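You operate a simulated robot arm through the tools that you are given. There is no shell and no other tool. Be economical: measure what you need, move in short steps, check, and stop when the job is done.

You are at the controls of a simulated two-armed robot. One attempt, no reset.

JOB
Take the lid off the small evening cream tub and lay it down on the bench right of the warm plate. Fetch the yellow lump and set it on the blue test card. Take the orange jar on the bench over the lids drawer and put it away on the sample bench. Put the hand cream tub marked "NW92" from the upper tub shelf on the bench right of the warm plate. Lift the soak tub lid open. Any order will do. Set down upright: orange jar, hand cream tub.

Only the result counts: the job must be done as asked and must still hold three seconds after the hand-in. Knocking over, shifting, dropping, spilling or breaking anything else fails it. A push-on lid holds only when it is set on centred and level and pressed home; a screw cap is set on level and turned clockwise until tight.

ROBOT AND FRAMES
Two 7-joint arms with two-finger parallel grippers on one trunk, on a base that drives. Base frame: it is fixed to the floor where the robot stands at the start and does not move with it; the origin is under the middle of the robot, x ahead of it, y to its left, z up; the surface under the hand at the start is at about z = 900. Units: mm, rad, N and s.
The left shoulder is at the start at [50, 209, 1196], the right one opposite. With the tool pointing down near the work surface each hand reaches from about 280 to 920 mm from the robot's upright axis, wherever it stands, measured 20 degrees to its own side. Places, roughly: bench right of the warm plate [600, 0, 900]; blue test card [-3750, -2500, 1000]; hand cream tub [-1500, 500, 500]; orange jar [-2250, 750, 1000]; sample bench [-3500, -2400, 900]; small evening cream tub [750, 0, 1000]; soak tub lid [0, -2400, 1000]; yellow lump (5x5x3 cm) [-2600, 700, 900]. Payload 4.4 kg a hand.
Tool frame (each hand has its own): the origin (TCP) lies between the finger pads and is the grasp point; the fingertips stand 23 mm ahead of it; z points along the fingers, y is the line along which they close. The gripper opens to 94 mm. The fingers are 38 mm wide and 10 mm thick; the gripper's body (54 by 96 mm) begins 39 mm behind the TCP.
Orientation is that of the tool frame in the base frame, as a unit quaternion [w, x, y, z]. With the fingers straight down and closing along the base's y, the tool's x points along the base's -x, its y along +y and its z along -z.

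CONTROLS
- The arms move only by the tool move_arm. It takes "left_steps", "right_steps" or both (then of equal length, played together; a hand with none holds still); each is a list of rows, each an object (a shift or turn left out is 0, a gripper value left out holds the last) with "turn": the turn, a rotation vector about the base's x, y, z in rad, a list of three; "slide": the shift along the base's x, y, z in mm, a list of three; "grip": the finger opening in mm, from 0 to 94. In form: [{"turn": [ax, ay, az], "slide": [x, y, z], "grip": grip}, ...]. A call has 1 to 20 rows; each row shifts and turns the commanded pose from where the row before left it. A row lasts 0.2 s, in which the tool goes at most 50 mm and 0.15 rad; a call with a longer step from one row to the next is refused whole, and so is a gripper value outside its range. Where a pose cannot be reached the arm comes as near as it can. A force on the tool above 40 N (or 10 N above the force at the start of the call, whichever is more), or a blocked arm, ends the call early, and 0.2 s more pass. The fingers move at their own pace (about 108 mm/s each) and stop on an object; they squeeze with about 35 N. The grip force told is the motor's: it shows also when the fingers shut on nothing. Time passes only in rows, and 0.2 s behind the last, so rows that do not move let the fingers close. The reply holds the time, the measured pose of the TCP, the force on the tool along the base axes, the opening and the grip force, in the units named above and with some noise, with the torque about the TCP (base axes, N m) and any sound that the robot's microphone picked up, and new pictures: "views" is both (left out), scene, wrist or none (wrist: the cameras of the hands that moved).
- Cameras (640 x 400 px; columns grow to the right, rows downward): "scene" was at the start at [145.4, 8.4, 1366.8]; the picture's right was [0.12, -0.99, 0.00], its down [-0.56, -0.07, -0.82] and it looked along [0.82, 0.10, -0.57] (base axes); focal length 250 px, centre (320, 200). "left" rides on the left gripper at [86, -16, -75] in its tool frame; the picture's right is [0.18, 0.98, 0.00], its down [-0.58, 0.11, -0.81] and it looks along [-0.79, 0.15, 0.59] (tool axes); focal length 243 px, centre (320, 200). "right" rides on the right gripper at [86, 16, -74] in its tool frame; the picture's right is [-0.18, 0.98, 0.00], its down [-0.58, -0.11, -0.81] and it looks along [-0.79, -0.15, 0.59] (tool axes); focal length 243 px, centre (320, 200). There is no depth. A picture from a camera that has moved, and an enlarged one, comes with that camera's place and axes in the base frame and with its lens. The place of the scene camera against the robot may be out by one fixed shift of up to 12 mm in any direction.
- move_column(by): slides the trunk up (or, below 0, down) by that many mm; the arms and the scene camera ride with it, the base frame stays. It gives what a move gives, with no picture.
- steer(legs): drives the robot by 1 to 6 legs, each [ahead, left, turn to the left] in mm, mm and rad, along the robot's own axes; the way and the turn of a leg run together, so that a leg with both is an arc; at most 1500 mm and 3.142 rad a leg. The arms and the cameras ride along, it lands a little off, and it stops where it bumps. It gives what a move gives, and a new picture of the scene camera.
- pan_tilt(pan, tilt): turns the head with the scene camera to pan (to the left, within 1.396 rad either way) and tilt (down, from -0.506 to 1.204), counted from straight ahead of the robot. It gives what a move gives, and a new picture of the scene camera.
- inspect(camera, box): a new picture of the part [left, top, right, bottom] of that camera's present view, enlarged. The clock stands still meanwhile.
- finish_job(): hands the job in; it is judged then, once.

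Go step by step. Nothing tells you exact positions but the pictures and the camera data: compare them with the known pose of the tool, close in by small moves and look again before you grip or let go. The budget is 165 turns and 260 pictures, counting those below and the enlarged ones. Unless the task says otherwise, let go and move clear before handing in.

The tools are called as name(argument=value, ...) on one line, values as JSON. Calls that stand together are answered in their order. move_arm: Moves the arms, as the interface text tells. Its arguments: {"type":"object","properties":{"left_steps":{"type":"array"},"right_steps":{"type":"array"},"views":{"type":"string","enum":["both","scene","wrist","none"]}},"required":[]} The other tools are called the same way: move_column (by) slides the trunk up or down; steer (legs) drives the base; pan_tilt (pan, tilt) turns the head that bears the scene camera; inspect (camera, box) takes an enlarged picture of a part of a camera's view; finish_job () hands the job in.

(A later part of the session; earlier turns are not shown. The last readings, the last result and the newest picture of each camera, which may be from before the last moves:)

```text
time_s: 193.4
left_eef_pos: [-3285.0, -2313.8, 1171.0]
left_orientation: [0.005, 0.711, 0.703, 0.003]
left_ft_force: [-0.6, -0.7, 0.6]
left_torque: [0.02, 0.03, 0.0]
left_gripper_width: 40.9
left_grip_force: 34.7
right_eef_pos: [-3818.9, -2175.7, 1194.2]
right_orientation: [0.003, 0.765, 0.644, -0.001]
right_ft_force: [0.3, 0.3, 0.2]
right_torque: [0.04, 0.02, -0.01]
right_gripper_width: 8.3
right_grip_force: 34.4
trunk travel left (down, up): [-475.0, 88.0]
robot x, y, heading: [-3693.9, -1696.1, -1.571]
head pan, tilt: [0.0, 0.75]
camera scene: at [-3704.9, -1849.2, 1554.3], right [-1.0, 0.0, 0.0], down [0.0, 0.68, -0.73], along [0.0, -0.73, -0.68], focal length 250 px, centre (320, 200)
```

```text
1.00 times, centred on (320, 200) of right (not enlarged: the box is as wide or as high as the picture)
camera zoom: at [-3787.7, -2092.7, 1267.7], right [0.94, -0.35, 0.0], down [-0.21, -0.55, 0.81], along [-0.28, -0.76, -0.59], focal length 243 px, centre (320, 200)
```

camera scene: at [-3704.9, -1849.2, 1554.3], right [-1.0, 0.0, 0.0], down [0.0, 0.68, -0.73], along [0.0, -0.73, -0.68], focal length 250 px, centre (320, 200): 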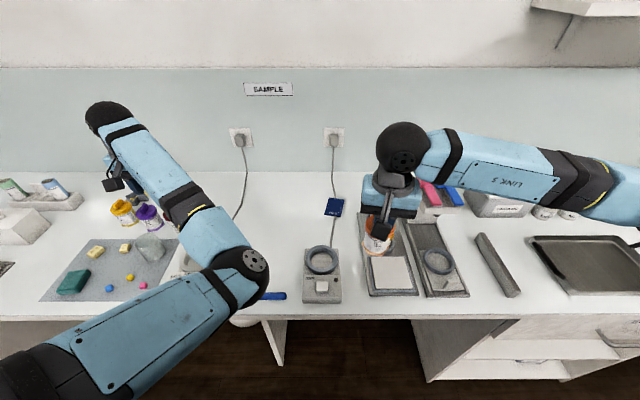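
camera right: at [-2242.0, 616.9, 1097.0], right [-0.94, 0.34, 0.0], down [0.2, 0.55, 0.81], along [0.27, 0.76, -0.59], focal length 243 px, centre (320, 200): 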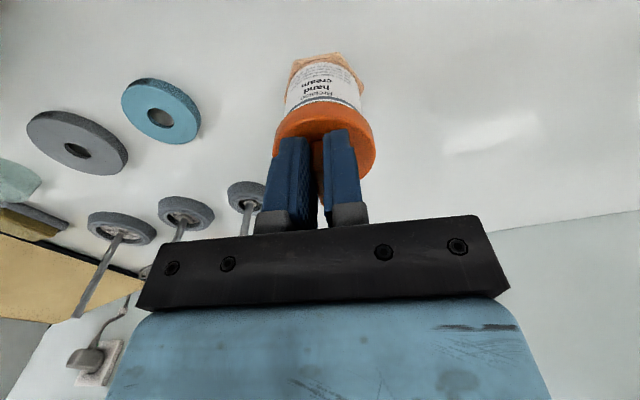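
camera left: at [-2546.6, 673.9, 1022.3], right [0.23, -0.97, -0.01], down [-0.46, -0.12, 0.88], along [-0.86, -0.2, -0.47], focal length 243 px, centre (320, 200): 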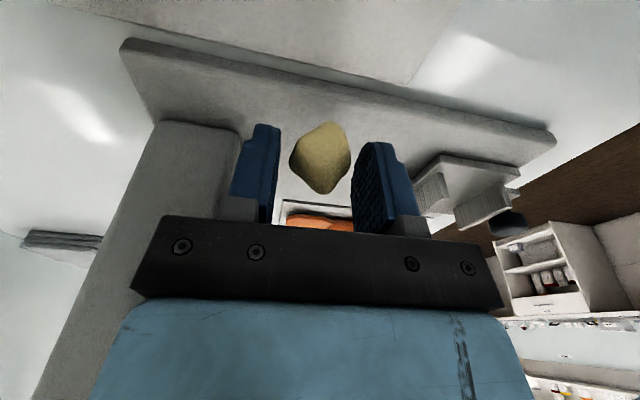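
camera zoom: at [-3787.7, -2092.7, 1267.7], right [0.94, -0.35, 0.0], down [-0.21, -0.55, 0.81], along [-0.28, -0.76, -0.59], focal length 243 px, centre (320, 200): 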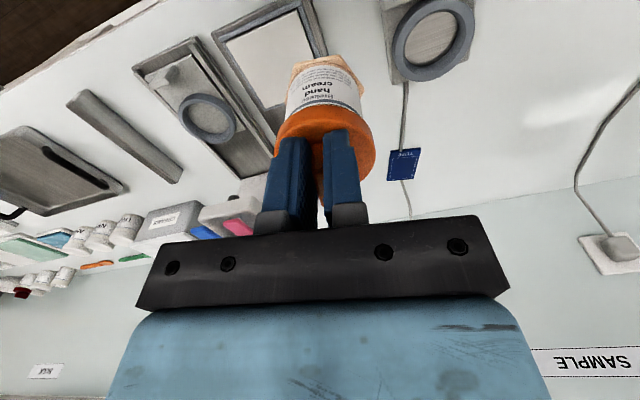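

The card "YU79" lies flat at about [-3755, -2505]. First I'll take the jar to the free spot at about [-3600, -2370] left of the scale.

move_arm(right_steps=[{"slide": [30, -26, 0]}, {"slide": [30, -26, 0]}, {"slide": [30, -26, 0]}, {"slide": [30, -26, 0]}, {"slide": [30, -26, 0]}, {"slide": [30, -26, 0]}, {"slide": [30, -26, 0]}, {"slide": [9, -12, 0]}, {"slide": [0, 0, -30]}, {"slide": [0, 0, -30]}, {"slide": [0, 0, -30]}, {"slide": [0, 0, -30]}, {}])

```text
time_s: 196.2
left_eef_pos: [-3284.0, -2314.3, 1170.7]
left_orientation: [0.005, 0.71, 0.705, 0.003]
left_ft_force: [0.1, 0.5, -0.3]
left_torque: [0.02, 0.0, 0.0]
left_gripper_width: 41.1
left_grip_force: 35.1
right_eef_pos: [-3599.4, -2368.3, 1074.9]
right_orientation: [0.003, 0.764, 0.646, -0.001]
right_ft_force: [-0.6, -0.8, -0.5]
right_torque: [0.0, 0.03, 0.0]
right_gripper_width: 8.1
right_grip_force: 35.5
trunk travel left (down, up): [-475.0, 88.0]
robot x, y, heading: [-3694.5, -1699.7, -1.578]
head pan, tilt: [0.0, 0.75]
camera scene: at [-3704.9, -1848.7, 1554.3], right [-1.0, 0.0, 0.0], down [0.0, 0.68, -0.73], along [0.0, -0.73, -0.68], focal length 250 px, centre (320, 200)
camera right: at [-3568.3, -2286.4, 1148.4], right [0.94, -0.35, 0.0], down [-0.21, -0.55, 0.81], along [-0.28, -0.76, -0.59], focal length 243 px, centre (320, 200)
```

scene: 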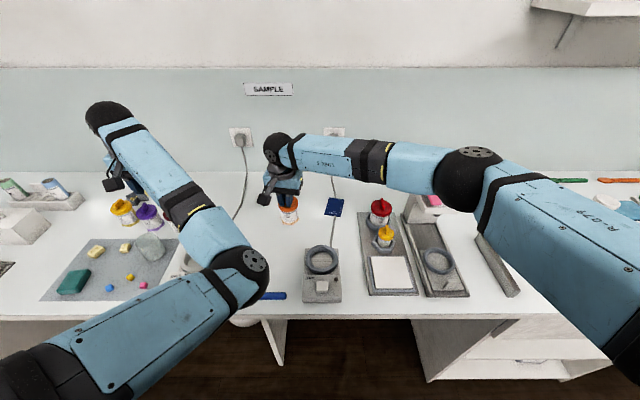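
right: 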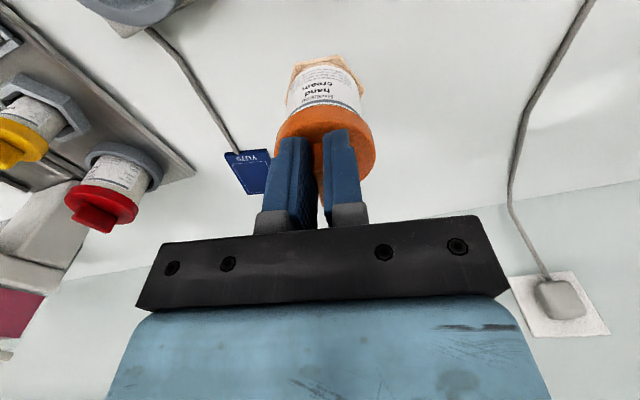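

The spot is clear. I'll lower the jar to the bench.

move_arm(right_steps=[{"slide": [0, 0, -25]}, {"slide": [0, 0, -25]}, {"slide": [0, 0, -15]}, {"slide": [0, 0, -4]}, {"slide": [0, 0, -3]}, {"slide": [0, 0, -2]}, {}], views="wrist")

```text
time_s: 197.8
left_eef_pos: [-3284.8, -2314.4, 1170.5]
left_orientation: [0.005, 0.71, 0.704, 0.004]
left_ft_force: [0.1, -0.4, -0.6]
left_torque: [-0.01, 0.02, 0.0]
left_gripper_width: 40.8
left_grip_force: 35.7
right_eef_pos: [-3599.7, -2368.6, 1000.4]
right_orientation: [0.003, 0.764, 0.646, -0.001]
right_ft_force: [0.5, 0.0, 3.1]
right_torque: [-0.02, 0.03, 0.04]
right_gripper_width: 8.3
right_grip_force: 34.4
trunk travel left (down, up): [-475.0, 88.0]
robot x, y, heading: [-3696.6, -1699.0, -1.577]
head pan, tilt: [0.0, 0.75]
camera right: at [-3568.8, -2286.2, 1074.3], right [0.94, -0.35, 0.0], down [-0.21, -0.55, 0.81], along [-0.28, -0.76, -0.59], focal length 243 px, centre (320, 200)
```

right: 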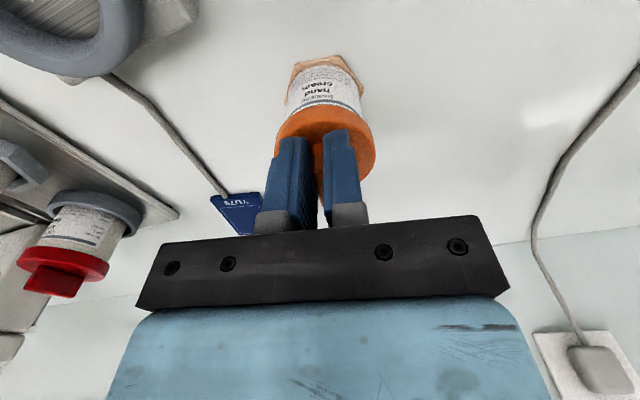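

The jar is standing on the bench with light contact. I'll open, rise, and take the right hand away to its own side.

move_arm(right_steps=[{"grip": 30}, {"grip": 50}, {}, {"slide": [0, 0, 20]}, {"slide": [0, 0, 40]}, {"slide": [0, 0, 40]}, {"slide": [0, 0, 40]}, {"slide": [0, 0, 40]}, {"slide": [-35, 25, 20]}, {"slide": [-35, 25, 0]}, {"slide": [-35, 25, 0]}, {"slide": [-35, 25, 0]}, {"slide": [-35, 25, 0]}, {"slide": [-35, 25, 0]}, {"slide": [-35, 25, 0]}, {"slide": [-35, 25, 0]}], views="scene")

inspect(camera="scene", box=[240, 150, 400, 310])

```text
time_s: 201.2
left_eef_pos: [-3286.0, -2313.1, 1171.8]
left_orientation: [0.007, 0.71, 0.704, 0.004]
left_ft_force: [-0.3, 1.0, -0.3]
left_torque: [0.0, -0.04, -0.02]
left_gripper_width: 40.9
left_grip_force: 34.8
right_eef_pos: [-3880.2, -2168.0, 1200.0]
right_orientation: [0.004, 0.764, 0.645, -0.002]
right_ft_force: [-0.8, 0.1, 0.5]
right_torque: [-0.03, -0.02, 0.02]
right_gripper_width: 50.1
right_grip_force: 0.0
trunk travel left (down, up): [-475.0, 88.0]
robot x, y, heading: [-3693.0, -1696.0, -1.573]
head pan, tilt: [0.0, 0.75]
camera scene: at [-3707.0, -1847.5, 1554.5], right [-1.0, 0.0, 0.0], down [0.0, 0.68, -0.73], along [0.0, -0.73, -0.68], focal length 250 px, centre (320, 200)
```

scene: 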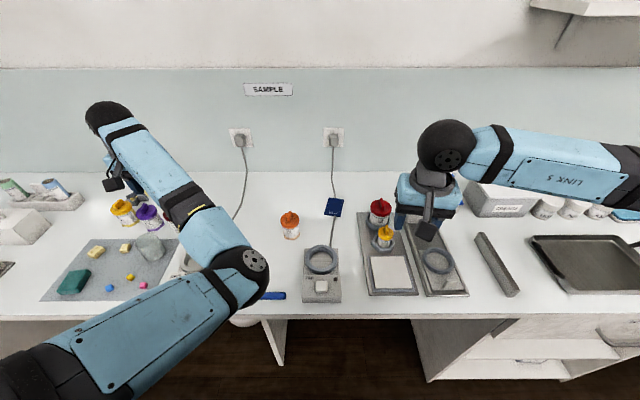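

```text
2.50 times, centred on (320, 230) of scene
camera zoom: at [-3707.0, -1847.5, 1554.5], right [-1.0, 0.0, 0.0], down [0.0, 0.68, -0.73], along [0.0, -0.73, -0.68], focal length 624 px, centre (320, 125)
```

zoom: 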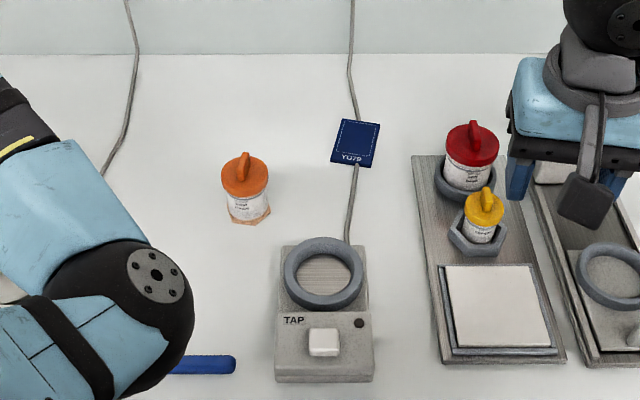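

The jar stands upright on the sample bench. Now I'll shift the base right so the left hand comes nearer the card.

steer(legs=[[0, -280, 0]])

move_arm(left_steps=[{"slide": [-5, -25, 0]}, {"slide": [-5, -25, 0]}, {"slide": [-10, -25, 0]}, {"slide": [-15, -25, 0]}, {"slide": [-20, -20, 0]}, {"slide": [-20, -20, 0]}, {"slide": [-20, -20, 0]}, {"slide": [-20, -20, 0]}])

```text
time_s: 204.3
left_eef_pos: [-3564.1, -2313.7, 1169.4]
left_orientation: [0.005, 0.709, 0.705, 0.003]
left_ft_force: [-0.4, -0.6, 0.1]
left_torque: [-0.03, 0.0, 0.0]
left_gripper_width: 41.3
left_grip_force: 35.0
right_eef_pos: [-4160.5, -2169.6, 1199.7]
right_orientation: [0.002, 0.764, 0.645, -0.001]
right_ft_force: [-0.3, 0.2, -0.1]
right_torque: [-0.04, 0.02, -0.01]
right_gripper_width: 49.9
right_grip_force: 0.1
trunk travel left (down, up): [-475.0, 88.0]
robot x, y, heading: [-3975.1, -1696.7, -1.57]
head pan, tilt: [0.0, 0.75]
camera scene: at [-3985.8, -1848.3, 1554.3], right [-1.0, 0.0, 0.0], down [0.0, 0.68, -0.73], along [0.0, -0.73, -0.68], focal length 250 px, centre (320, 200)
```

scene: 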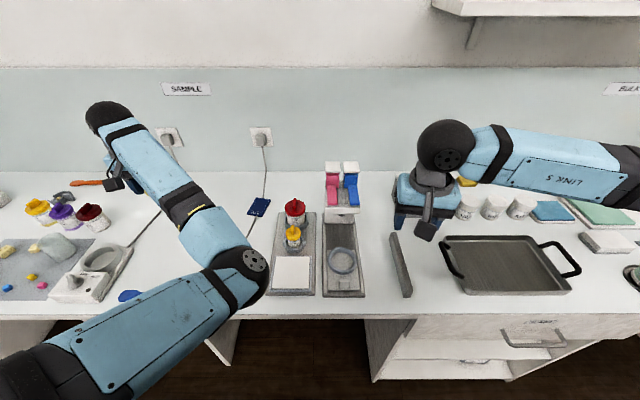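

```text
time_s: 206.1
left_eef_pos: [-3681.0, -2492.4, 1170.3]
left_orientation: [0.005, 0.709, 0.705, 0.005]
left_ft_force: [-0.8, 0.5, -0.7]
left_torque: [-0.01, 0.03, -0.03]
left_gripper_width: 41.1
left_grip_force: 35.0
right_eef_pos: [-4161.1, -2169.9, 1199.9]
right_orientation: [0.002, 0.764, 0.645, -0.002]
right_ft_force: [0.0, 0.2, -0.2]
right_torque: [0.0, -0.03, -0.04]
right_gripper_width: 50.1
right_grip_force: 0.0
trunk travel left (down, up): [-475.0, 88.0]
robot x, y, heading: [-3976.5, -1695.7, -1.566]
head pan, tilt: [0.0, 0.75]
camera scene: at [-3986.5, -1848.7, 1554.2], right [-1.0, 0.0, 0.0], down [0.0, 0.68, -0.73], along [0.0, -0.73, -0.68], focal length 250 px, centre (320, 200)
camera left: at [-3698.1, -2407.4, 1243.4], right [0.98, 0.18, 0.01], down [0.09, -0.58, 0.81], along [0.15, -0.79, -0.59], focal length 243 px, centre (320, 200)
```

scene: 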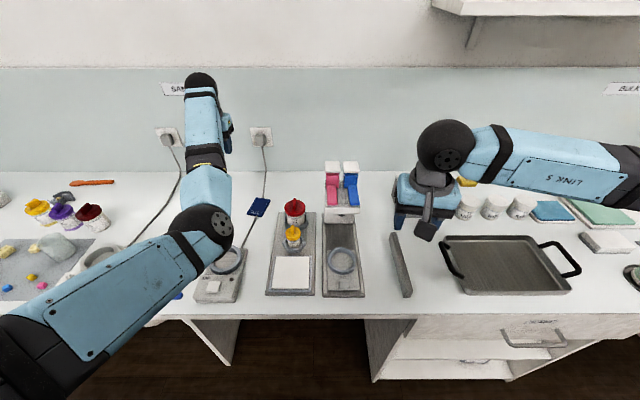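
left: 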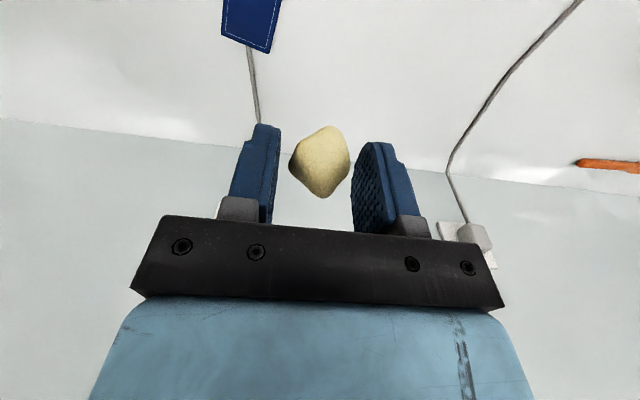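

It works. The lump hangs 20 mm below the TCP, so I'll move over the card and look again.

move_arm(left_steps=[{"slide": [-20, -2, 0]}, {"slide": [-20, -2, 0]}, {"slide": [-20, -2, -10]}, {"slide": [-14, -2, -20]}, {"slide": [0, 0, -30]}, {"slide": [0, 0, -30]}, {}])

```text
time_s: 207.7
left_eef_pos: [-3754.9, -2499.6, 1081.6]
left_orientation: [0.005, 0.71, 0.705, 0.004]
left_ft_force: [0.6, 0.3, -0.4]
left_torque: [-0.01, 0.04, 0.01]
left_gripper_width: 41.1
left_grip_force: 34.4
right_eef_pos: [-4160.2, -2169.5, 1200.7]
right_orientation: [0.003, 0.764, 0.646, -0.001]
right_ft_force: [-0.1, -0.1, -0.6]
right_torque: [-0.01, 0.04, 0.01]
right_gripper_width: 50.0
right_grip_force: 0.0
trunk travel left (down, up): [-475.0, 88.0]
robot x, y, heading: [-3978.4, -1696.4, -1.574]
head pan, tilt: [0.0, 0.75]
camera scene: at [-3986.4, -1848.0, 1554.3], right [-1.0, 0.0, 0.0], down [0.0, 0.68, -0.73], along [0.0, -0.73, -0.68], focal length 250 px, centre (320, 200)
camera left: at [-3772.1, -2414.5, 1153.8], right [0.98, 0.18, 0.01], down [0.09, -0.58, 0.81], along [0.15, -0.79, -0.59], focal length 243 px, centre (320, 200)
```

scene: 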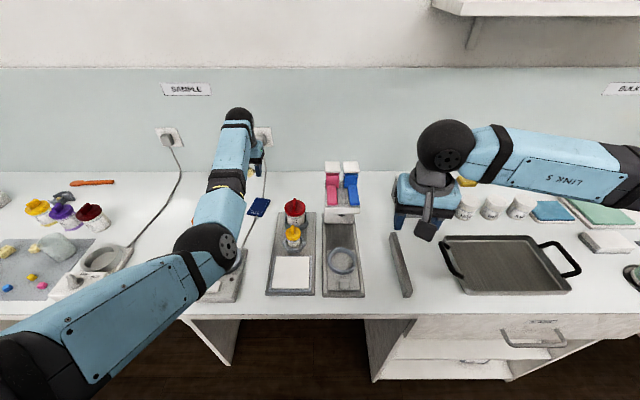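
left: 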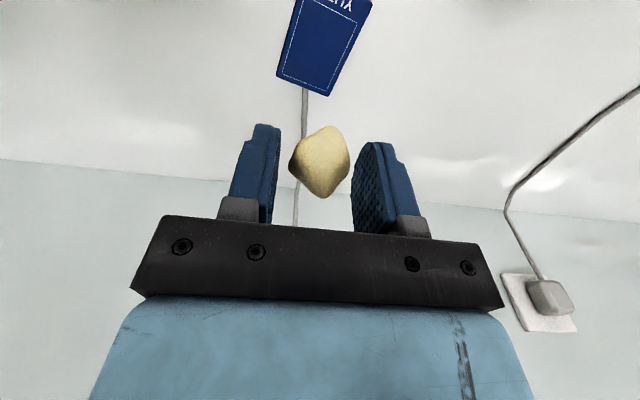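

The card centre is at [-3750, -2506]. I'll shift 5 mm and lower in stages, checking for drift.

move_arm(left_steps=[{"slide": [5, -1, -20]}, {"slide": [0, 0, -25]}, {"slide": [0, 0, -25]}, {"slide": [0, 0, -25]}, {"slide": [0, 0, -15]}, {}])

```text
time_s: 209.1
left_eef_pos: [-3750.9, -2500.9, 970.3]
left_orientation: [0.005, 0.71, 0.704, 0.004]
left_ft_force: [-1.0, 0.3, 0.6]
left_torque: [-0.02, -0.02, -0.01]
left_gripper_width: 41.1
left_grip_force: 34.9
right_eef_pos: [-4161.3, -2169.2, 1200.4]
right_orientation: [0.003, 0.764, 0.645, -0.001]
right_ft_force: [-0.5, 0.2, 0.8]
right_torque: [0.0, 0.02, 0.05]
right_gripper_width: 49.9
right_grip_force: 0.1
trunk travel left (down, up): [-475.0, 88.0]
robot x, y, heading: [-3977.4, -1695.8, -1.574]
head pan, tilt: [0.0, 0.75]
camera scene: at [-3986.1, -1848.2, 1554.3], right [-1.0, 0.0, 0.0], down [0.0, 0.68, -0.73], along [0.0, -0.73, -0.68], focal length 250 px, centre (320, 200)
camera left: at [-3767.8, -2416.1, 1044.3], right [0.98, 0.18, 0.01], down [0.09, -0.58, 0.81], along [0.15, -0.79, -0.59], focal length 243 px, centre (320, 200)
```

scene: 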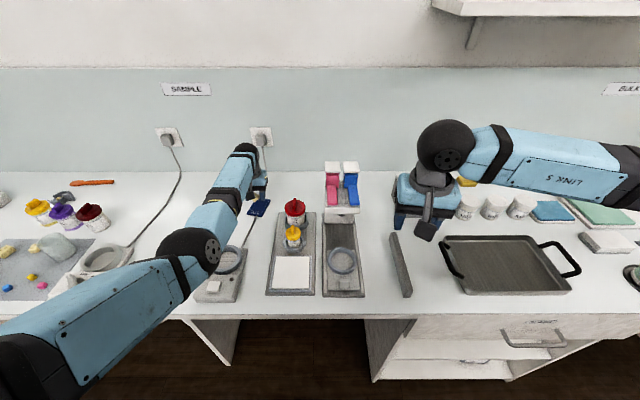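
left: 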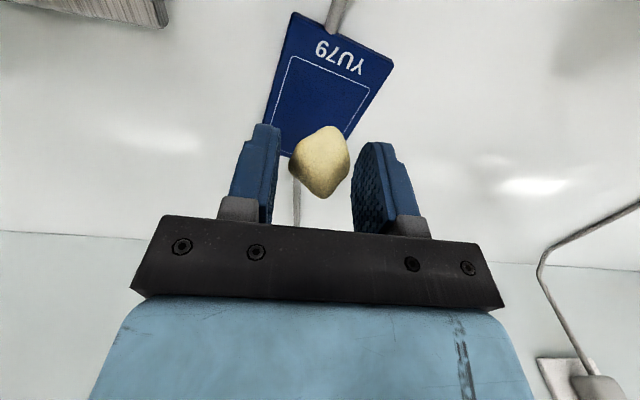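

Well aligned. I'll nudge 4 mm and lower onto the card.

move_arm(left_steps=[{"slide": [3, 4, -15]}, {"slide": [0, 0, -12]}, {"slide": [0, 0, -5]}, {"slide": [0, 0, -3]}, {"slide": [0, 0, -3]}, {}])

```text
time_s: 210.5
left_eef_pos: [-3747.0, -2497.4, 932.6]
left_orientation: [0.004, 0.709, 0.705, 0.004]
left_ft_force: [0.5, 0.1, -0.8]
left_torque: [-0.01, 0.05, -0.04]
left_gripper_width: 41.1
left_grip_force: 35.0
right_eef_pos: [-4160.3, -2169.5, 1199.0]
right_orientation: [0.003, 0.764, 0.645, -0.001]
right_ft_force: [-0.2, -0.3, 0.1]
right_torque: [0.0, -0.03, 0.0]
right_gripper_width: 49.9
right_grip_force: 0.1
trunk travel left (down, up): [-475.0, 88.0]
robot x, y, heading: [-3978.0, -1693.4, -1.569]
head pan, tilt: [0.0, 0.75]
camera scene: at [-3986.0, -1848.2, 1554.3], right [-1.0, 0.0, 0.0], down [0.0, 0.68, -0.73], along [0.0, -0.73, -0.68], focal length 250 px, centre (320, 200)
camera left: at [-3764.0, -2412.4, 1005.6], right [0.98, 0.18, 0.01], down [0.09, -0.58, 0.81], along [0.15, -0.79, -0.59], focal length 243 px, centre (320, 200)
```

scene: 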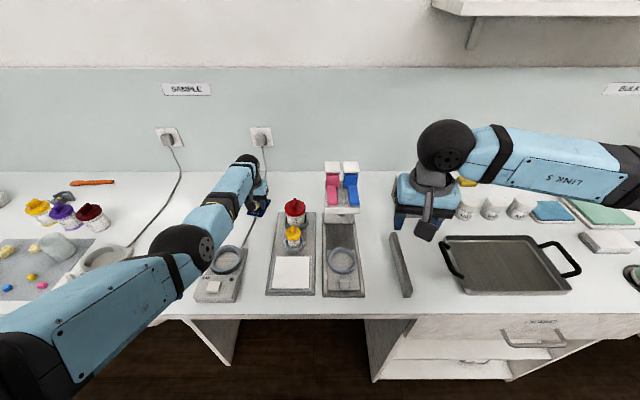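
left: 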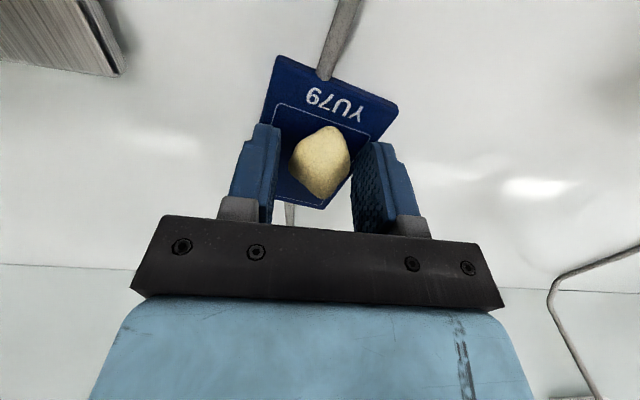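

The lump is right over the card's marked field. A few more millimetres down, then release.

move_arm(left_steps=[{"slide": [0, 3, -2]}, {"slide": [0, 0, -2]}, {"slide": [0, 0, -2]}, {}], views="none")

```text
time_s: 211.5
left_eef_pos: [-3747.1, -2494.3, 930.4]
left_orientation: [0.008, 0.71, 0.705, 0.002]
left_ft_force: [2.1, -5.1, 24.8]
left_torque: [-0.04, 0.26, 0.04]
left_gripper_width: 41.0
left_grip_force: 34.8
right_eef_pos: [-4160.9, -2167.2, 1202.4]
right_orientation: [0.003, 0.764, 0.646, -0.002]
right_ft_force: [0.0, -0.3, 0.3]
right_torque: [-0.01, 0.02, 0.04]
right_gripper_width: 49.9
right_grip_force: 0.1
trunk travel left (down, up): [-475.0, 88.0]
robot x, y, heading: [-3975.1, -1694.1, -1.569]
head pan, tilt: [0.0, 0.75]
```

The lump has touched down with 25 N. I'll ease up slightly, open, and rise.

move_arm(left_steps=[{"slide": [0, 0, 3]}, {"grip": 50}, {"grip": 66}, {"grip": 66}, {"slide": [0, 0, 20]}, {"slide": [0, 0, 30]}, {"slide": [0, 0, 30]}, {"slide": [0, 0, 30]}, {"slide": [0, 0, 30]}, {"slide": [0, 0, 30]}])

```text
time_s: 213.7
left_eef_pos: [-3747.0, -2492.9, 1100.5]
left_orientation: [0.005, 0.709, 0.705, 0.004]
left_ft_force: [0.2, -0.5, -0.5]
left_torque: [0.01, 0.02, 0.01]
left_gripper_width: 65.9
left_grip_force: 0.0
right_eef_pos: [-4161.5, -2169.0, 1201.4]
right_orientation: [0.002, 0.764, 0.646, -0.001]
right_ft_force: [-1.6, -0.1, -1.3]
right_torque: [-0.04, 0.02, -0.01]
right_gripper_width: 50.3
right_grip_force: 0.1
trunk travel left (down, up): [-475.0, 88.0]
robot x, y, heading: [-3978.7, -1694.8, -1.571]
head pan, tilt: [0.0, 0.75]
camera scene: at [-3986.3, -1847.9, 1554.3], right [-1.0, 0.0, 0.0], down [0.0, 0.68, -0.73], along [0.0, -0.73, -0.68], focal length 250 px, centre (320, 200)
camera left: at [-3764.2, -2408.7, 1173.2], right [0.98, 0.18, 0.01], down [0.09, -0.58, 0.81], along [0.15, -0.79, -0.59], focal length 243 px, centre (320, 200)
```

scene: 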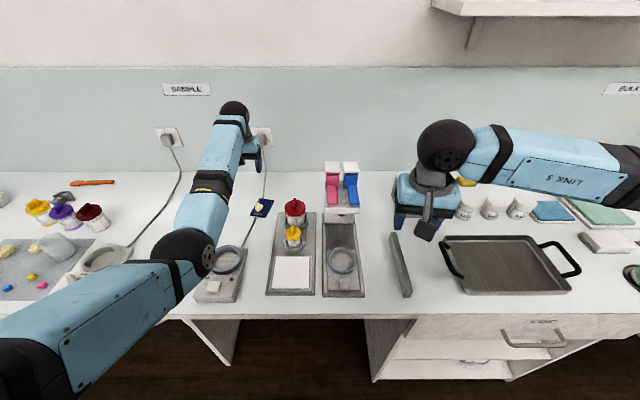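
left: 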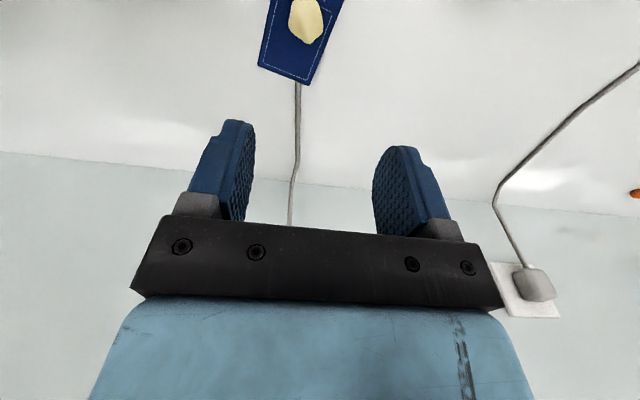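

inspect(camera="scene", box=[225, 170, 305, 250])

```text
5.00 times, centred on (265, 210) of scene
camera zoom: at [-3986.3, -1847.9, 1554.3], right [-1.0, 0.0, 0.0], down [0.0, 0.68, -0.73], along [0.0, -0.73, -0.68], focal length 1248 px, centre (595, 150)
```

zoom: 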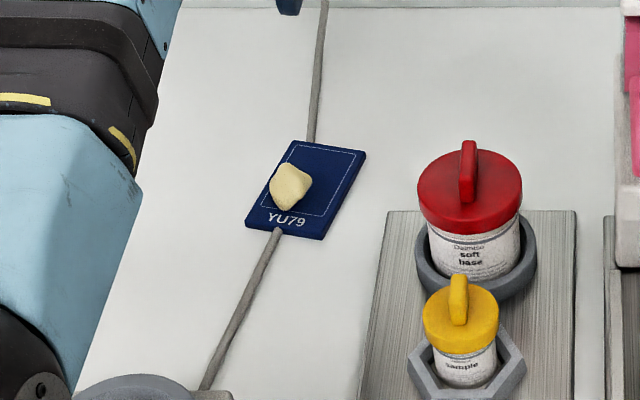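

The lump rests on the blue card. Only the hand cream tub is left, so I'll retract the left hand, back off, and drive over to the tub shelves.

move_arm(left_steps=[{"slide": [10, 30, 20]}, {"slide": [15, 30, 20]}, {"slide": [15, 30, 20]}, {"slide": [15, 30, 20]}, {"slide": [15, 30, 10]}], views="none")

steer(legs=[[-700, 0, 0], [0, 0, 3.14], [0, -1200, 0], [350, -1030, 0]])

pan_tilt(pan=0.0, tilt=0.8)

```text
time_s: 214.9
left_eef_pos: [-3648.7, -2375.4, 1165.5]
left_orientation: [0.011, 0.705, 0.709, 0.009]
left_ft_force: [0.3, 0.2, 0.5]
left_torque: [-0.02, -0.01, -0.02]
left_gripper_width: 66.1
left_grip_force: 0.0
left hand out of reach, approached as far as the arm can: row 4, 5
right_eef_pos: [-4161.7, -2168.7, 1199.7]
right_orientation: [0.004, 0.764, 0.645, -0.001]
right_ft_force: [0.2, -0.1, 0.1]
right_torque: [0.0, -0.01, -0.02]
right_gripper_width: 49.8
right_grip_force: 0.1
trunk travel left (down, up): [-475.0, 88.0]
robot x, y, heading: [-3977.6, -1696.4, -1.574]
head pan, tilt: [0.0, 0.75]
```

```text
time_s: 245.3
left_eef_pos: [-2071.6, 21.7, 1164.9]
left_orientation: [-0.007, -0.707, 0.708, 0.01]
left_ft_force: [0.2, 0.5, -0.4]
left_torque: [0.01, -0.02, -0.02]
left_gripper_width: 65.8
left_grip_force: 0.1
right_eef_pos: [-1560.8, -190.2, 1199.6]
right_orientation: [0.001, -0.641, 0.768, 0.002]
right_ft_force: [-0.2, 1.1, 0.2]
right_torque: [0.02, -0.01, 0.0]
right_gripper_width: 49.9
right_grip_force: 0.2
trunk travel left (down, up): [-475.0, 88.0]
robot x, y, heading: [-1751.4, -663.7, 1.555]
head pan, tilt: [0.0, 0.75]
camera scene: at [-1757.9, -514.2, 1554.3], right [1.0, -0.01, 0.0], down [-0.01, -0.68, -0.73], along [0.01, 0.73, -0.68], focal length 250 px, centre (320, 200)
```

scene: 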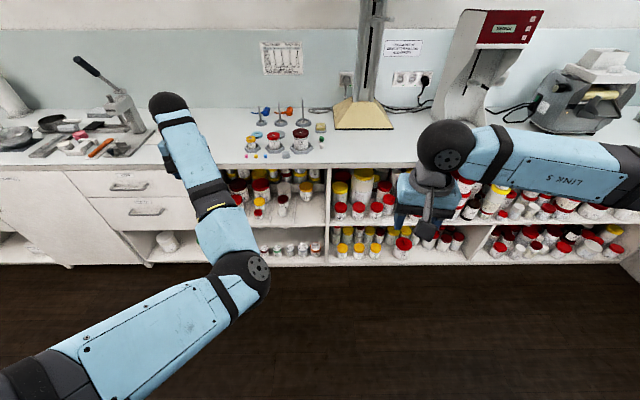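

```text
time_s: 246.0
left_eef_pos: [-2074.5, 21.9, 1166.6]
left_orientation: [0.008, 0.708, -0.706, -0.011]
left_ft_force: [0.7, 1.3, 0.5]
left_torque: [0.03, 0.01, 0.0]
left_gripper_width: 66.0
left_grip_force: 0.0
right_eef_pos: [-1561.0, -190.3, 1199.7]
right_orientation: [0.001, -0.641, 0.767, 0.004]
right_ft_force: [-0.5, 0.2, -0.2]
right_torque: [0.01, -0.02, 0.02]
right_gripper_width: 50.0
right_grip_force: 0.1
trunk travel left (down, up): [-475.0, 88.0]
robot x, y, heading: [-1750.7, -660.3, 1.564]
head pan, tilt: [0.0, 0.799]
camera scene: at [-1757.7, -516.3, 1550.3], right [1.0, -0.01, 0.0], down [-0.01, -0.72, -0.7], along [0.01, 0.7, -0.72], focal length 250 px, centre (320, 200)
```

scene: 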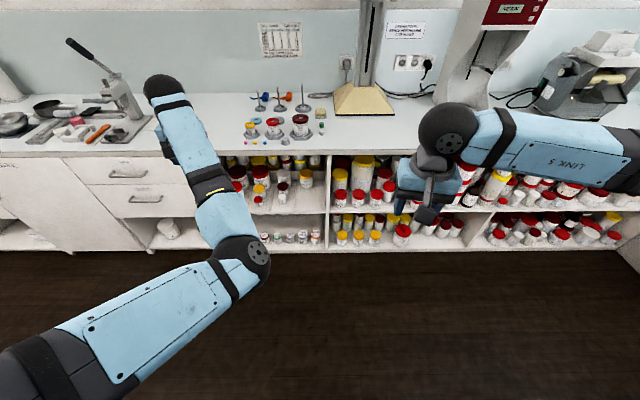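

The shelf is crowded. I'll lower the trunk for a level view of the labels.

move_column(by=-450)

pan_tilt(pan=0.0, tilt=0.35)

inspect(camera="scene", box=[240, 150, 440, 300])

inspect(camera="scene", box=[420, 150, 640, 300])

```text
refused: -450 is not a number from -400 to 400
```

```text
time_s: 246.9
left_eef_pos: [-2075.1, 22.0, 1165.9]
left_orientation: [0.009, 0.708, -0.706, -0.012]
left_ft_force: [0.1, 0.6, 0.4]
left_torque: [0.01, -0.01, 0.0]
left_gripper_width: 66.3
left_grip_force: 0.0
right_eef_pos: [-1561.3, -191.0, 1200.2]
right_orientation: [0.001, -0.641, 0.768, 0.003]
right_ft_force: [0.1, 0.2, 0.1]
right_torque: [0.0, 0.02, -0.03]
right_gripper_width: 49.8
right_grip_force: 0.1
trunk travel left (down, up): [-475.0, 88.0]
robot x, y, heading: [-1750.9, -661.1, 1.558]
head pan, tilt: [0.0, 0.351]
camera scene: at [-1757.7, -503.9, 1589.8], right [1.0, -0.01, 0.0], down [0.0, -0.34, -0.94], along [0.01, 0.94, -0.34], focal length 250 px, centre (320, 200)
```

scene: 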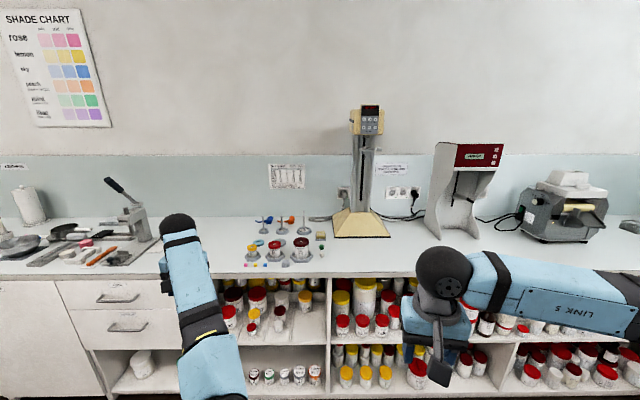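

```text
2.67 times, centred on (340, 225) of scene
camera zoom: at [-1757.7, -503.9, 1589.8], right [1.0, -0.01, 0.0], down [0.0, -0.34, -0.94], along [0.01, 0.94, -0.34], focal length 666 px, centre (267, 133)
```

zoom: 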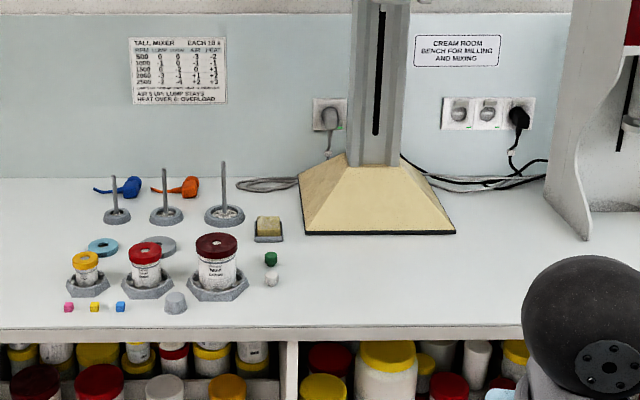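

```text
2.67 times, centred on (530, 225) of scene
camera zoom: at [-1757.7, -503.9, 1589.8], right [1.0, -0.01, 0.0], down [0.0, -0.34, -0.94], along [0.01, 0.94, -0.34], focal length 666 px, centre (-240, 133)
```

zoom: 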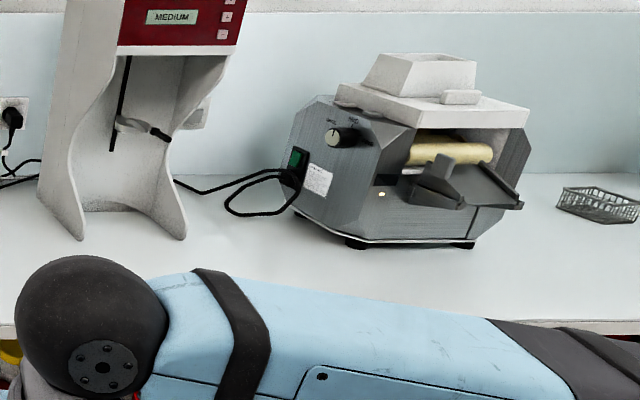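

move_column(by=-400)

inspect(camera="scene", box=[230, 180, 640, 400])

```text
time_s: 250.7
left_eef_pos: [-2075.3, 22.2, 766.6]
left_orientation: [0.008, 0.707, -0.707, -0.011]
left_ft_force: [0.4, -1.0, -0.4]
left_torque: [0.01, 0.01, -0.02]
left_gripper_width: 66.1
left_grip_force: 0.0
right_eef_pos: [-1560.9, -190.1, 800.0]
right_orientation: [0.001, -0.642, 0.767, 0.002]
right_ft_force: [-0.2, 0.2, -0.4]
right_torque: [-0.02, 0.01, 0.0]
right_gripper_width: 50.1
right_grip_force: 0.1
trunk travel left (down, up): [-75.0, 488.0]
robot x, y, heading: [-1748.0, -662.6, 1.561]
head pan, tilt: [0.0, 0.351]
```

```text
1.56 times, centred on (435, 290) of scene
camera zoom: at [-1757.7, -504.0, 1190.0], right [1.0, -0.01, 0.0], down [0.0, -0.34, -0.94], along [0.01, 0.94, -0.34], focal length 390 px, centre (140, 60)
```

zoom: 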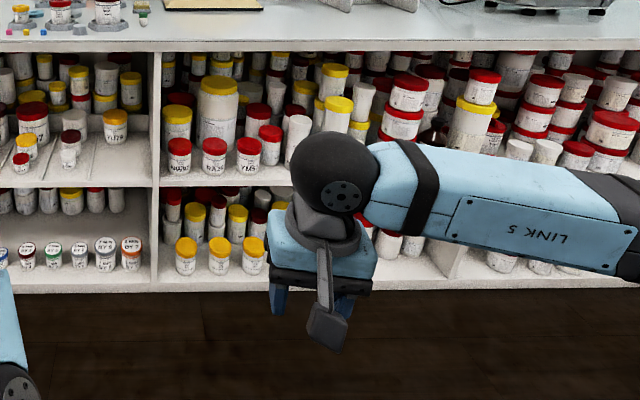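

inspect(camera="scene", box=[325, 245, 421, 305])

```text
6.67 times, centred on (373, 275) of scene
camera zoom: at [-1757.7, -504.0, 1190.0], right [1.0, -0.01, 0.0], down [0.0, -0.34, -0.94], along [0.01, 0.94, -0.34], focal length 1664 px, centre (-33, -300)
```

zoom: 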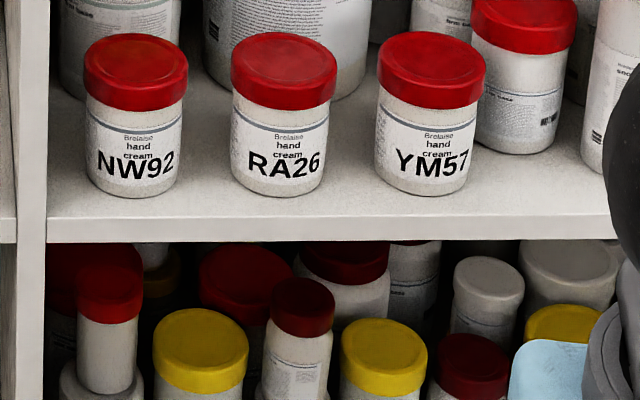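

NW92 is the leftmost red-lidded tub, at about [-1627, 477], on the shelf at z≈475 with its lid top at about 571. I'll pull the left hand back, and pitch the right hand forward at a lower height.

move_arm(left_steps=[{"slide": [-20, -30, 0]}, {"slide": [-20, -30, 0]}, {"slide": [-20, -30, 0]}, {"slide": [-20, -30, 0]}, {"slide": [-20, -30, 0]}, {"slide": [-20, -30, 0]}, {}, {}, {}, {}, {}, {}], right_steps=[{"turn": [0, 0, 0.089], "slide": [0, 10, -20]}, {"turn": [0, 0, 0.089], "slide": [0, 10, -20]}, {"turn": [0.136, 0, 0], "slide": [0, 15, -20]}, {"turn": [0.136, 0, 0], "slide": [0, 15, -20]}, {"turn": [0.136, 0, 0], "slide": [0, 15, -20]}, {"turn": [0.136, 0, 0], "slide": [0, 15, -20]}, {"turn": [0.136, 0, 0], "slide": [0, 15, -20]}, {"turn": [0.136, 0, 0], "slide": [0, 15, -20]}, {"turn": [0.136, 0, 0], "slide": [0, 15, -20]}, {"turn": [0.136, 0, 0], "slide": [0, 15, -20]}, {"turn": [0.136, 0, 0], "slide": [0, 0, -20]}, {"grip": 84, "slide": [0, 0, -20]}], views="scene")

```text
time_s: 253.3
left_eef_pos: [-2220.8, -146.9, 756.7]
left_orientation: [0.012, 0.714, -0.7, -0.017]
left_ft_force: [-0.2, -0.1, -0.9]
left_torque: [0.01, -0.02, 0.01]
left_gripper_width: 65.8
left_grip_force: 0.0
left hand out of reach, approached as far as the arm can: row 1, 2, 3, 4
right_eef_pos: [-1561.5, -80.8, 620.6]
right_orientation: [-0.28, 0.65, -0.647, -0.282]
right_ft_force: [-0.6, -0.4, -0.2]
right_torque: [0.05, 0.05, -0.02]
right_gripper_width: 84.2
right_grip_force: 0.2
right hand out of reach, approached as far as the arm can: row 9, 10, 11
trunk travel left (down, up): [-75.0, 488.0]
robot x, y, heading: [-1749.6, -661.6, 1.558]
head pan, tilt: [0.0, 0.351]
camera scene: at [-1758.4, -503.9, 1189.9], right [1.0, -0.01, 0.0], down [0.0, -0.34, -0.94], along [0.01, 0.94, -0.34], focal length 250 px, centre (320, 200)
```

scene: 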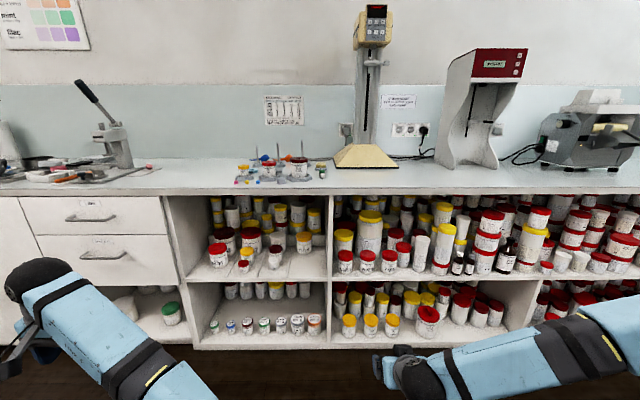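

The right hand pitched only about 47°, limited by its close position. I'll reach further forward and try the rest of the pitch.

move_arm(right_steps=[{"slide": [0, 40, 0]}, {"slide": [0, 40, 0]}, {"slide": [0, 40, 0], "turn": [0.1, 0, 0]}, {"slide": [0, 20, 0], "turn": [0.1, 0, 0]}, {"turn": [0.1, 0, 0]}, {"turn": [0.1, 0, 0]}, {}], views="none")

```text
time_s: 254.9
left_eef_pos: [-2219.8, -147.5, 758.2]
left_orientation: [0.013, 0.713, -0.701, -0.018]
left_ft_force: [-0.1, -0.1, -0.3]
left_torque: [0.0, -0.01, -0.04]
left_gripper_width: 65.7
left_grip_force: 0.1
right_eef_pos: [-1559.8, 40.2, 621.8]
right_orientation: [-0.313, 0.634, -0.633, -0.315]
right_ft_force: [0.0, -0.2, -0.5]
right_torque: [-0.01, -0.02, -0.02]
right_gripper_width: 84.0
right_grip_force: 0.0
right hand out of reach, approached as far as the arm can: row 4, 5, 6
trunk travel left (down, up): [-75.0, 488.0]
robot x, y, heading: [-1752.6, -658.4, 1.563]
head pan, tilt: [0.0, 0.351]
```

The tool now points forward and 37° down, which is enough to take the tub by its lid from above and in front. I'll drive up so the hand sits just in front of NW92.

steer(legs=[[300, 67, 0.008]])

move_column(by=-55)

inspect(camera="right", box=[0, 0, 640, 400])

```text
time_s: 257.0
left_eef_pos: [-2288.7, 146.4, 756.9]
left_orientation: [0.013, 0.716, -0.698, -0.017]
left_ft_force: [0.8, 0.0, 0.1]
left_torque: [-0.01, 0.01, 0.02]
left_gripper_width: 66.1
left_grip_force: 0.0
right_eef_pos: [-1631.8, 339.1, 620.4]
right_orientation: [-0.312, 0.636, -0.631, -0.315]
right_ft_force: [-0.1, -0.7, -0.1]
right_torque: [-0.02, 0.02, 0.01]
right_gripper_width: 83.8
right_grip_force: 0.1
trunk travel left (down, up): [-75.0, 488.0]
robot x, y, heading: [-1812.7, -364.5, 1.568]
head pan, tilt: [0.0, 0.351]
camera scene: at [-1823.9, -207.3, 1189.8], right [1.0, 0.0, 0.0], down [0.0, -0.34, -0.94], along [0.0, 0.94, -0.34], focal length 250 px, centre (320, 200)
```

scene: 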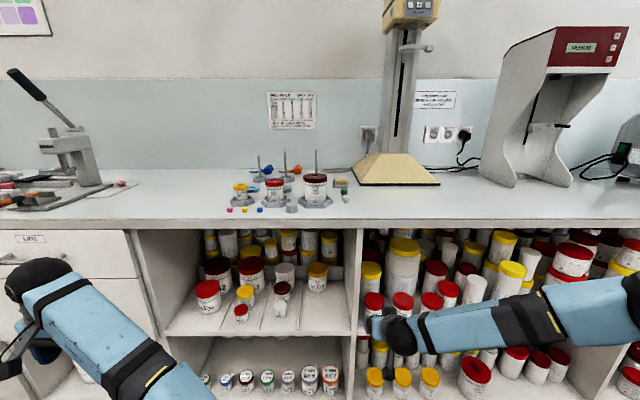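

```text
time_s: 257.9
left_eef_pos: [-2291.6, 144.8, 703.4]
left_orientation: [0.013, 0.717, -0.697, -0.019]
left_ft_force: [0.0, 0.1, -0.2]
left_torque: [0.0, 0.01, 0.01]
left_gripper_width: 66.1
left_grip_force: 0.1
right_eef_pos: [-1631.5, 338.4, 566.5]
right_orientation: [-0.312, 0.637, -0.629, -0.318]
right_ft_force: [-0.9, -0.2, 0.7]
right_torque: [0.01, 0.03, 0.0]
right_gripper_width: 84.0
right_grip_force: 0.1
trunk travel left (down, up): [-20.0, 543.0]
robot x, y, heading: [-1814.5, -363.3, 1.565]
head pan, tilt: [0.0, 0.351]
```

```text
1.00 times, centred on (320, 200) of right (not enlarged: the box is as wide or as high as the picture)
camera zoom: at [-1645.6, 225.6, 541.9], right [-0.98, 0.1, 0.15], down [0.11, -0.29, 0.95], along [0.14, 0.95, 0.27], focal length 243 px, centre (320, 200)
```

zoom: 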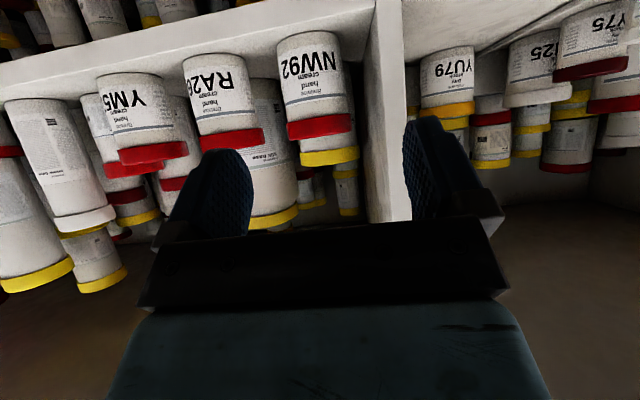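

inspect(camera="right", box=[180, 20, 420, 180])

```text
2.50 times, centred on (300, 100) of right
camera zoom: at [-1645.6, 225.6, 541.9], right [-0.98, 0.1, 0.15], down [0.11, -0.29, 0.95], along [0.14, 0.95, 0.27], focal length 606 px, centre (370, 450)
```

zoom: 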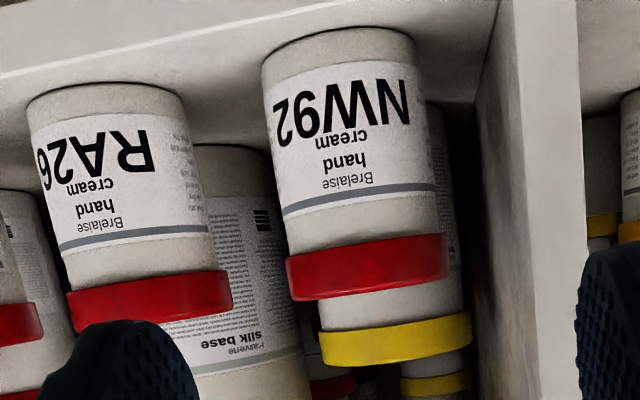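

I'll move 60 mm closer and take a second view to pin down the tub's depth.

move_arm(right_steps=[{"slide": [6, 30, 0], "grip": 94}, {"slide": [6, 30, 0]}, {}], views="none")

inspect(camera="right", box=[180, 0, 460, 200])

```text
time_s: 258.7
left_eef_pos: [-2292.3, 145.8, 703.0]
left_orientation: [0.015, 0.717, -0.696, -0.017]
left_ft_force: [0.3, -0.5, 0.1]
left_torque: [0.02, 0.01, -0.04]
left_gripper_width: 66.0
left_grip_force: 0.1
right_eef_pos: [-1620.3, 399.1, 565.7]
right_orientation: [-0.312, 0.637, -0.631, -0.315]
right_ft_force: [-0.3, 0.3, -0.3]
right_torque: [-0.01, 0.02, -0.01]
right_gripper_width: 94.1
right_grip_force: 0.3
trunk travel left (down, up): [-20.0, 543.0]
robot x, y, heading: [-1816.4, -365.0, 1.567]
head pan, tilt: [0.0, 0.351]
```

```text
2.00 times, centred on (320, 100) of right
camera zoom: at [-1634.4, 286.1, 540.7], right [-0.98, 0.1, 0.15], down [0.11, -0.29, 0.95], along [0.14, 0.95, 0.27], focal length 485 px, centre (320, 400)
```

zoom: 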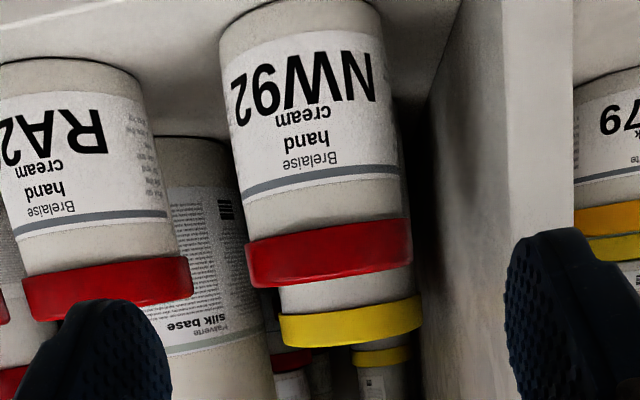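

The two views give the lid centre at about [-1614, 518, 540] and its width at 76 mm, with about 20 mm to the divider. I'll open to 88 and slide in around the lid.

move_arm(right_steps=[{"slide": [7, 10, -17], "grip": 88}, {"slide": [0, 15, -16]}, {"slide": [0, 20, 0]}, {"slide": [0, 20, 0]}, {"slide": [0, 15, 0]}, {"slide": [0, 10, 0]}, {}], views="wrist")

```text
time_s: 260.3
left_eef_pos: [-2291.3, 145.2, 702.9]
left_orientation: [0.014, 0.717, -0.696, -0.018]
left_ft_force: [-1.0, -0.4, -0.7]
left_torque: [-0.02, 0.01, 0.01]
left_gripper_width: 66.0
left_grip_force: 0.1
right_eef_pos: [-1611.7, 488.4, 532.1]
right_orientation: [-0.311, 0.637, -0.631, -0.316]
right_ft_force: [-0.8, 0.5, 0.8]
right_torque: [-0.02, 0.04, -0.01]
right_gripper_width: 87.8
right_grip_force: 0.1
trunk travel left (down, up): [-20.0, 543.0]
robot x, y, heading: [-1812.7, -368.2, 1.565]
head pan, tilt: [0.0, 0.351]
camera right: at [-1625.9, 375.9, 508.7], right [-0.98, 0.1, 0.15], down [0.11, -0.29, 0.95], along [0.14, 0.95, 0.27], focal length 243 px, centre (320, 200)
```

right: 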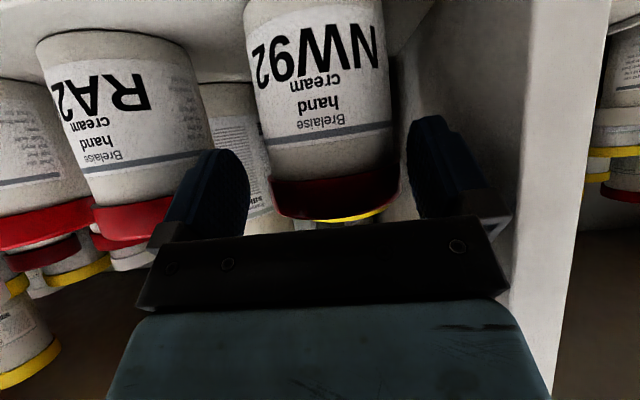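

The lid is between the fingers and well centred. I'll move in the last 20 mm and close.

move_arm(right_steps=[{"slide": [-2, 8, 0]}, {"slide": [0, 8, 0]}, {"slide": [0, 6, 0]}, {"grip": 74}, {"grip": 60}, {"grip": 60}, {"grip": 60}], views="wrist")

```text
time_s: 261.9
left_eef_pos: [-2292.2, 145.0, 702.2]
left_orientation: [0.014, 0.717, -0.697, -0.018]
left_ft_force: [0.0, 0.4, -0.1]
left_torque: [0.0, 0.0, 0.0]
left_gripper_width: 65.8
left_grip_force: 0.0
right_eef_pos: [-1613.3, 510.1, 534.0]
right_orientation: [-0.313, 0.636, -0.631, -0.316]
right_ft_force: [-1.4, 0.2, -0.6]
right_torque: [0.01, -0.01, 0.01]
right_gripper_width: 73.4
right_grip_force: 35.0
trunk travel left (down, up): [-20.0, 543.0]
robot x, y, heading: [-1816.1, -362.8, 1.57]
head pan, tilt: [0.0, 0.351]
camera right: at [-1628.3, 398.0, 508.9], right [-0.98, 0.1, 0.15], down [0.11, -0.29, 0.95], along [0.14, 0.95, 0.27], focal length 243 px, centre (320, 200)
```

right: 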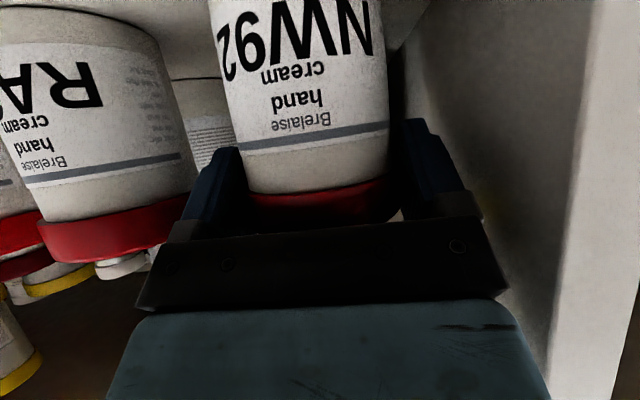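

I have it at 73 mm. I'll lift 12 mm, then draw it straight out.

move_arm(right_steps=[{"slide": [0, 0, 4]}, {"slide": [0, 0, 4]}, {"slide": [0, 0, 4]}, {"slide": [0, -10, 0]}, {"slide": [0, -15, 0]}, {"slide": [0, -20, 0]}, {"slide": [0, -20, 0]}, {"slide": [0, -20, 0]}, {"slide": [0, -20, 0]}, {"slide": [0, -20, 0]}, {"slide": [0, -20, 0]}], views="wrist")

```text
time_s: 264.3
left_eef_pos: [-2291.6, 145.9, 703.3]
left_orientation: [0.015, 0.718, -0.696, -0.018]
left_ft_force: [0.1, -0.1, 0.1]
left_torque: [-0.01, -0.02, 0.01]
left_gripper_width: 66.1
left_grip_force: 0.1
right_eef_pos: [-1613.4, 365.3, 545.3]
right_orientation: [-0.313, 0.637, -0.63, -0.316]
right_ft_force: [-0.4, -0.7, -1.8]
right_torque: [-0.02, -0.02, 0.02]
right_gripper_width: 73.3
right_grip_force: 35.1
trunk travel left (down, up): [-20.0, 543.0]
robot x, y, heading: [-1814.8, -362.2, 1.564]
head pan, tilt: [0.0, 0.351]
camera right: at [-1628.2, 253.0, 520.9], right [-0.98, 0.1, 0.15], down [0.11, -0.29, 0.95], along [0.14, 0.95, 0.27], focal length 243 px, centre (320, 200)
```

right: 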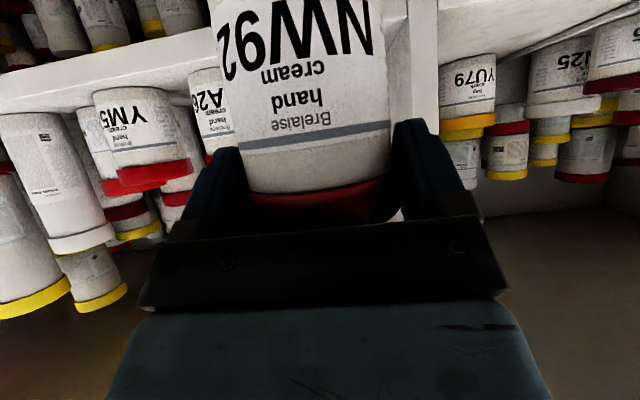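

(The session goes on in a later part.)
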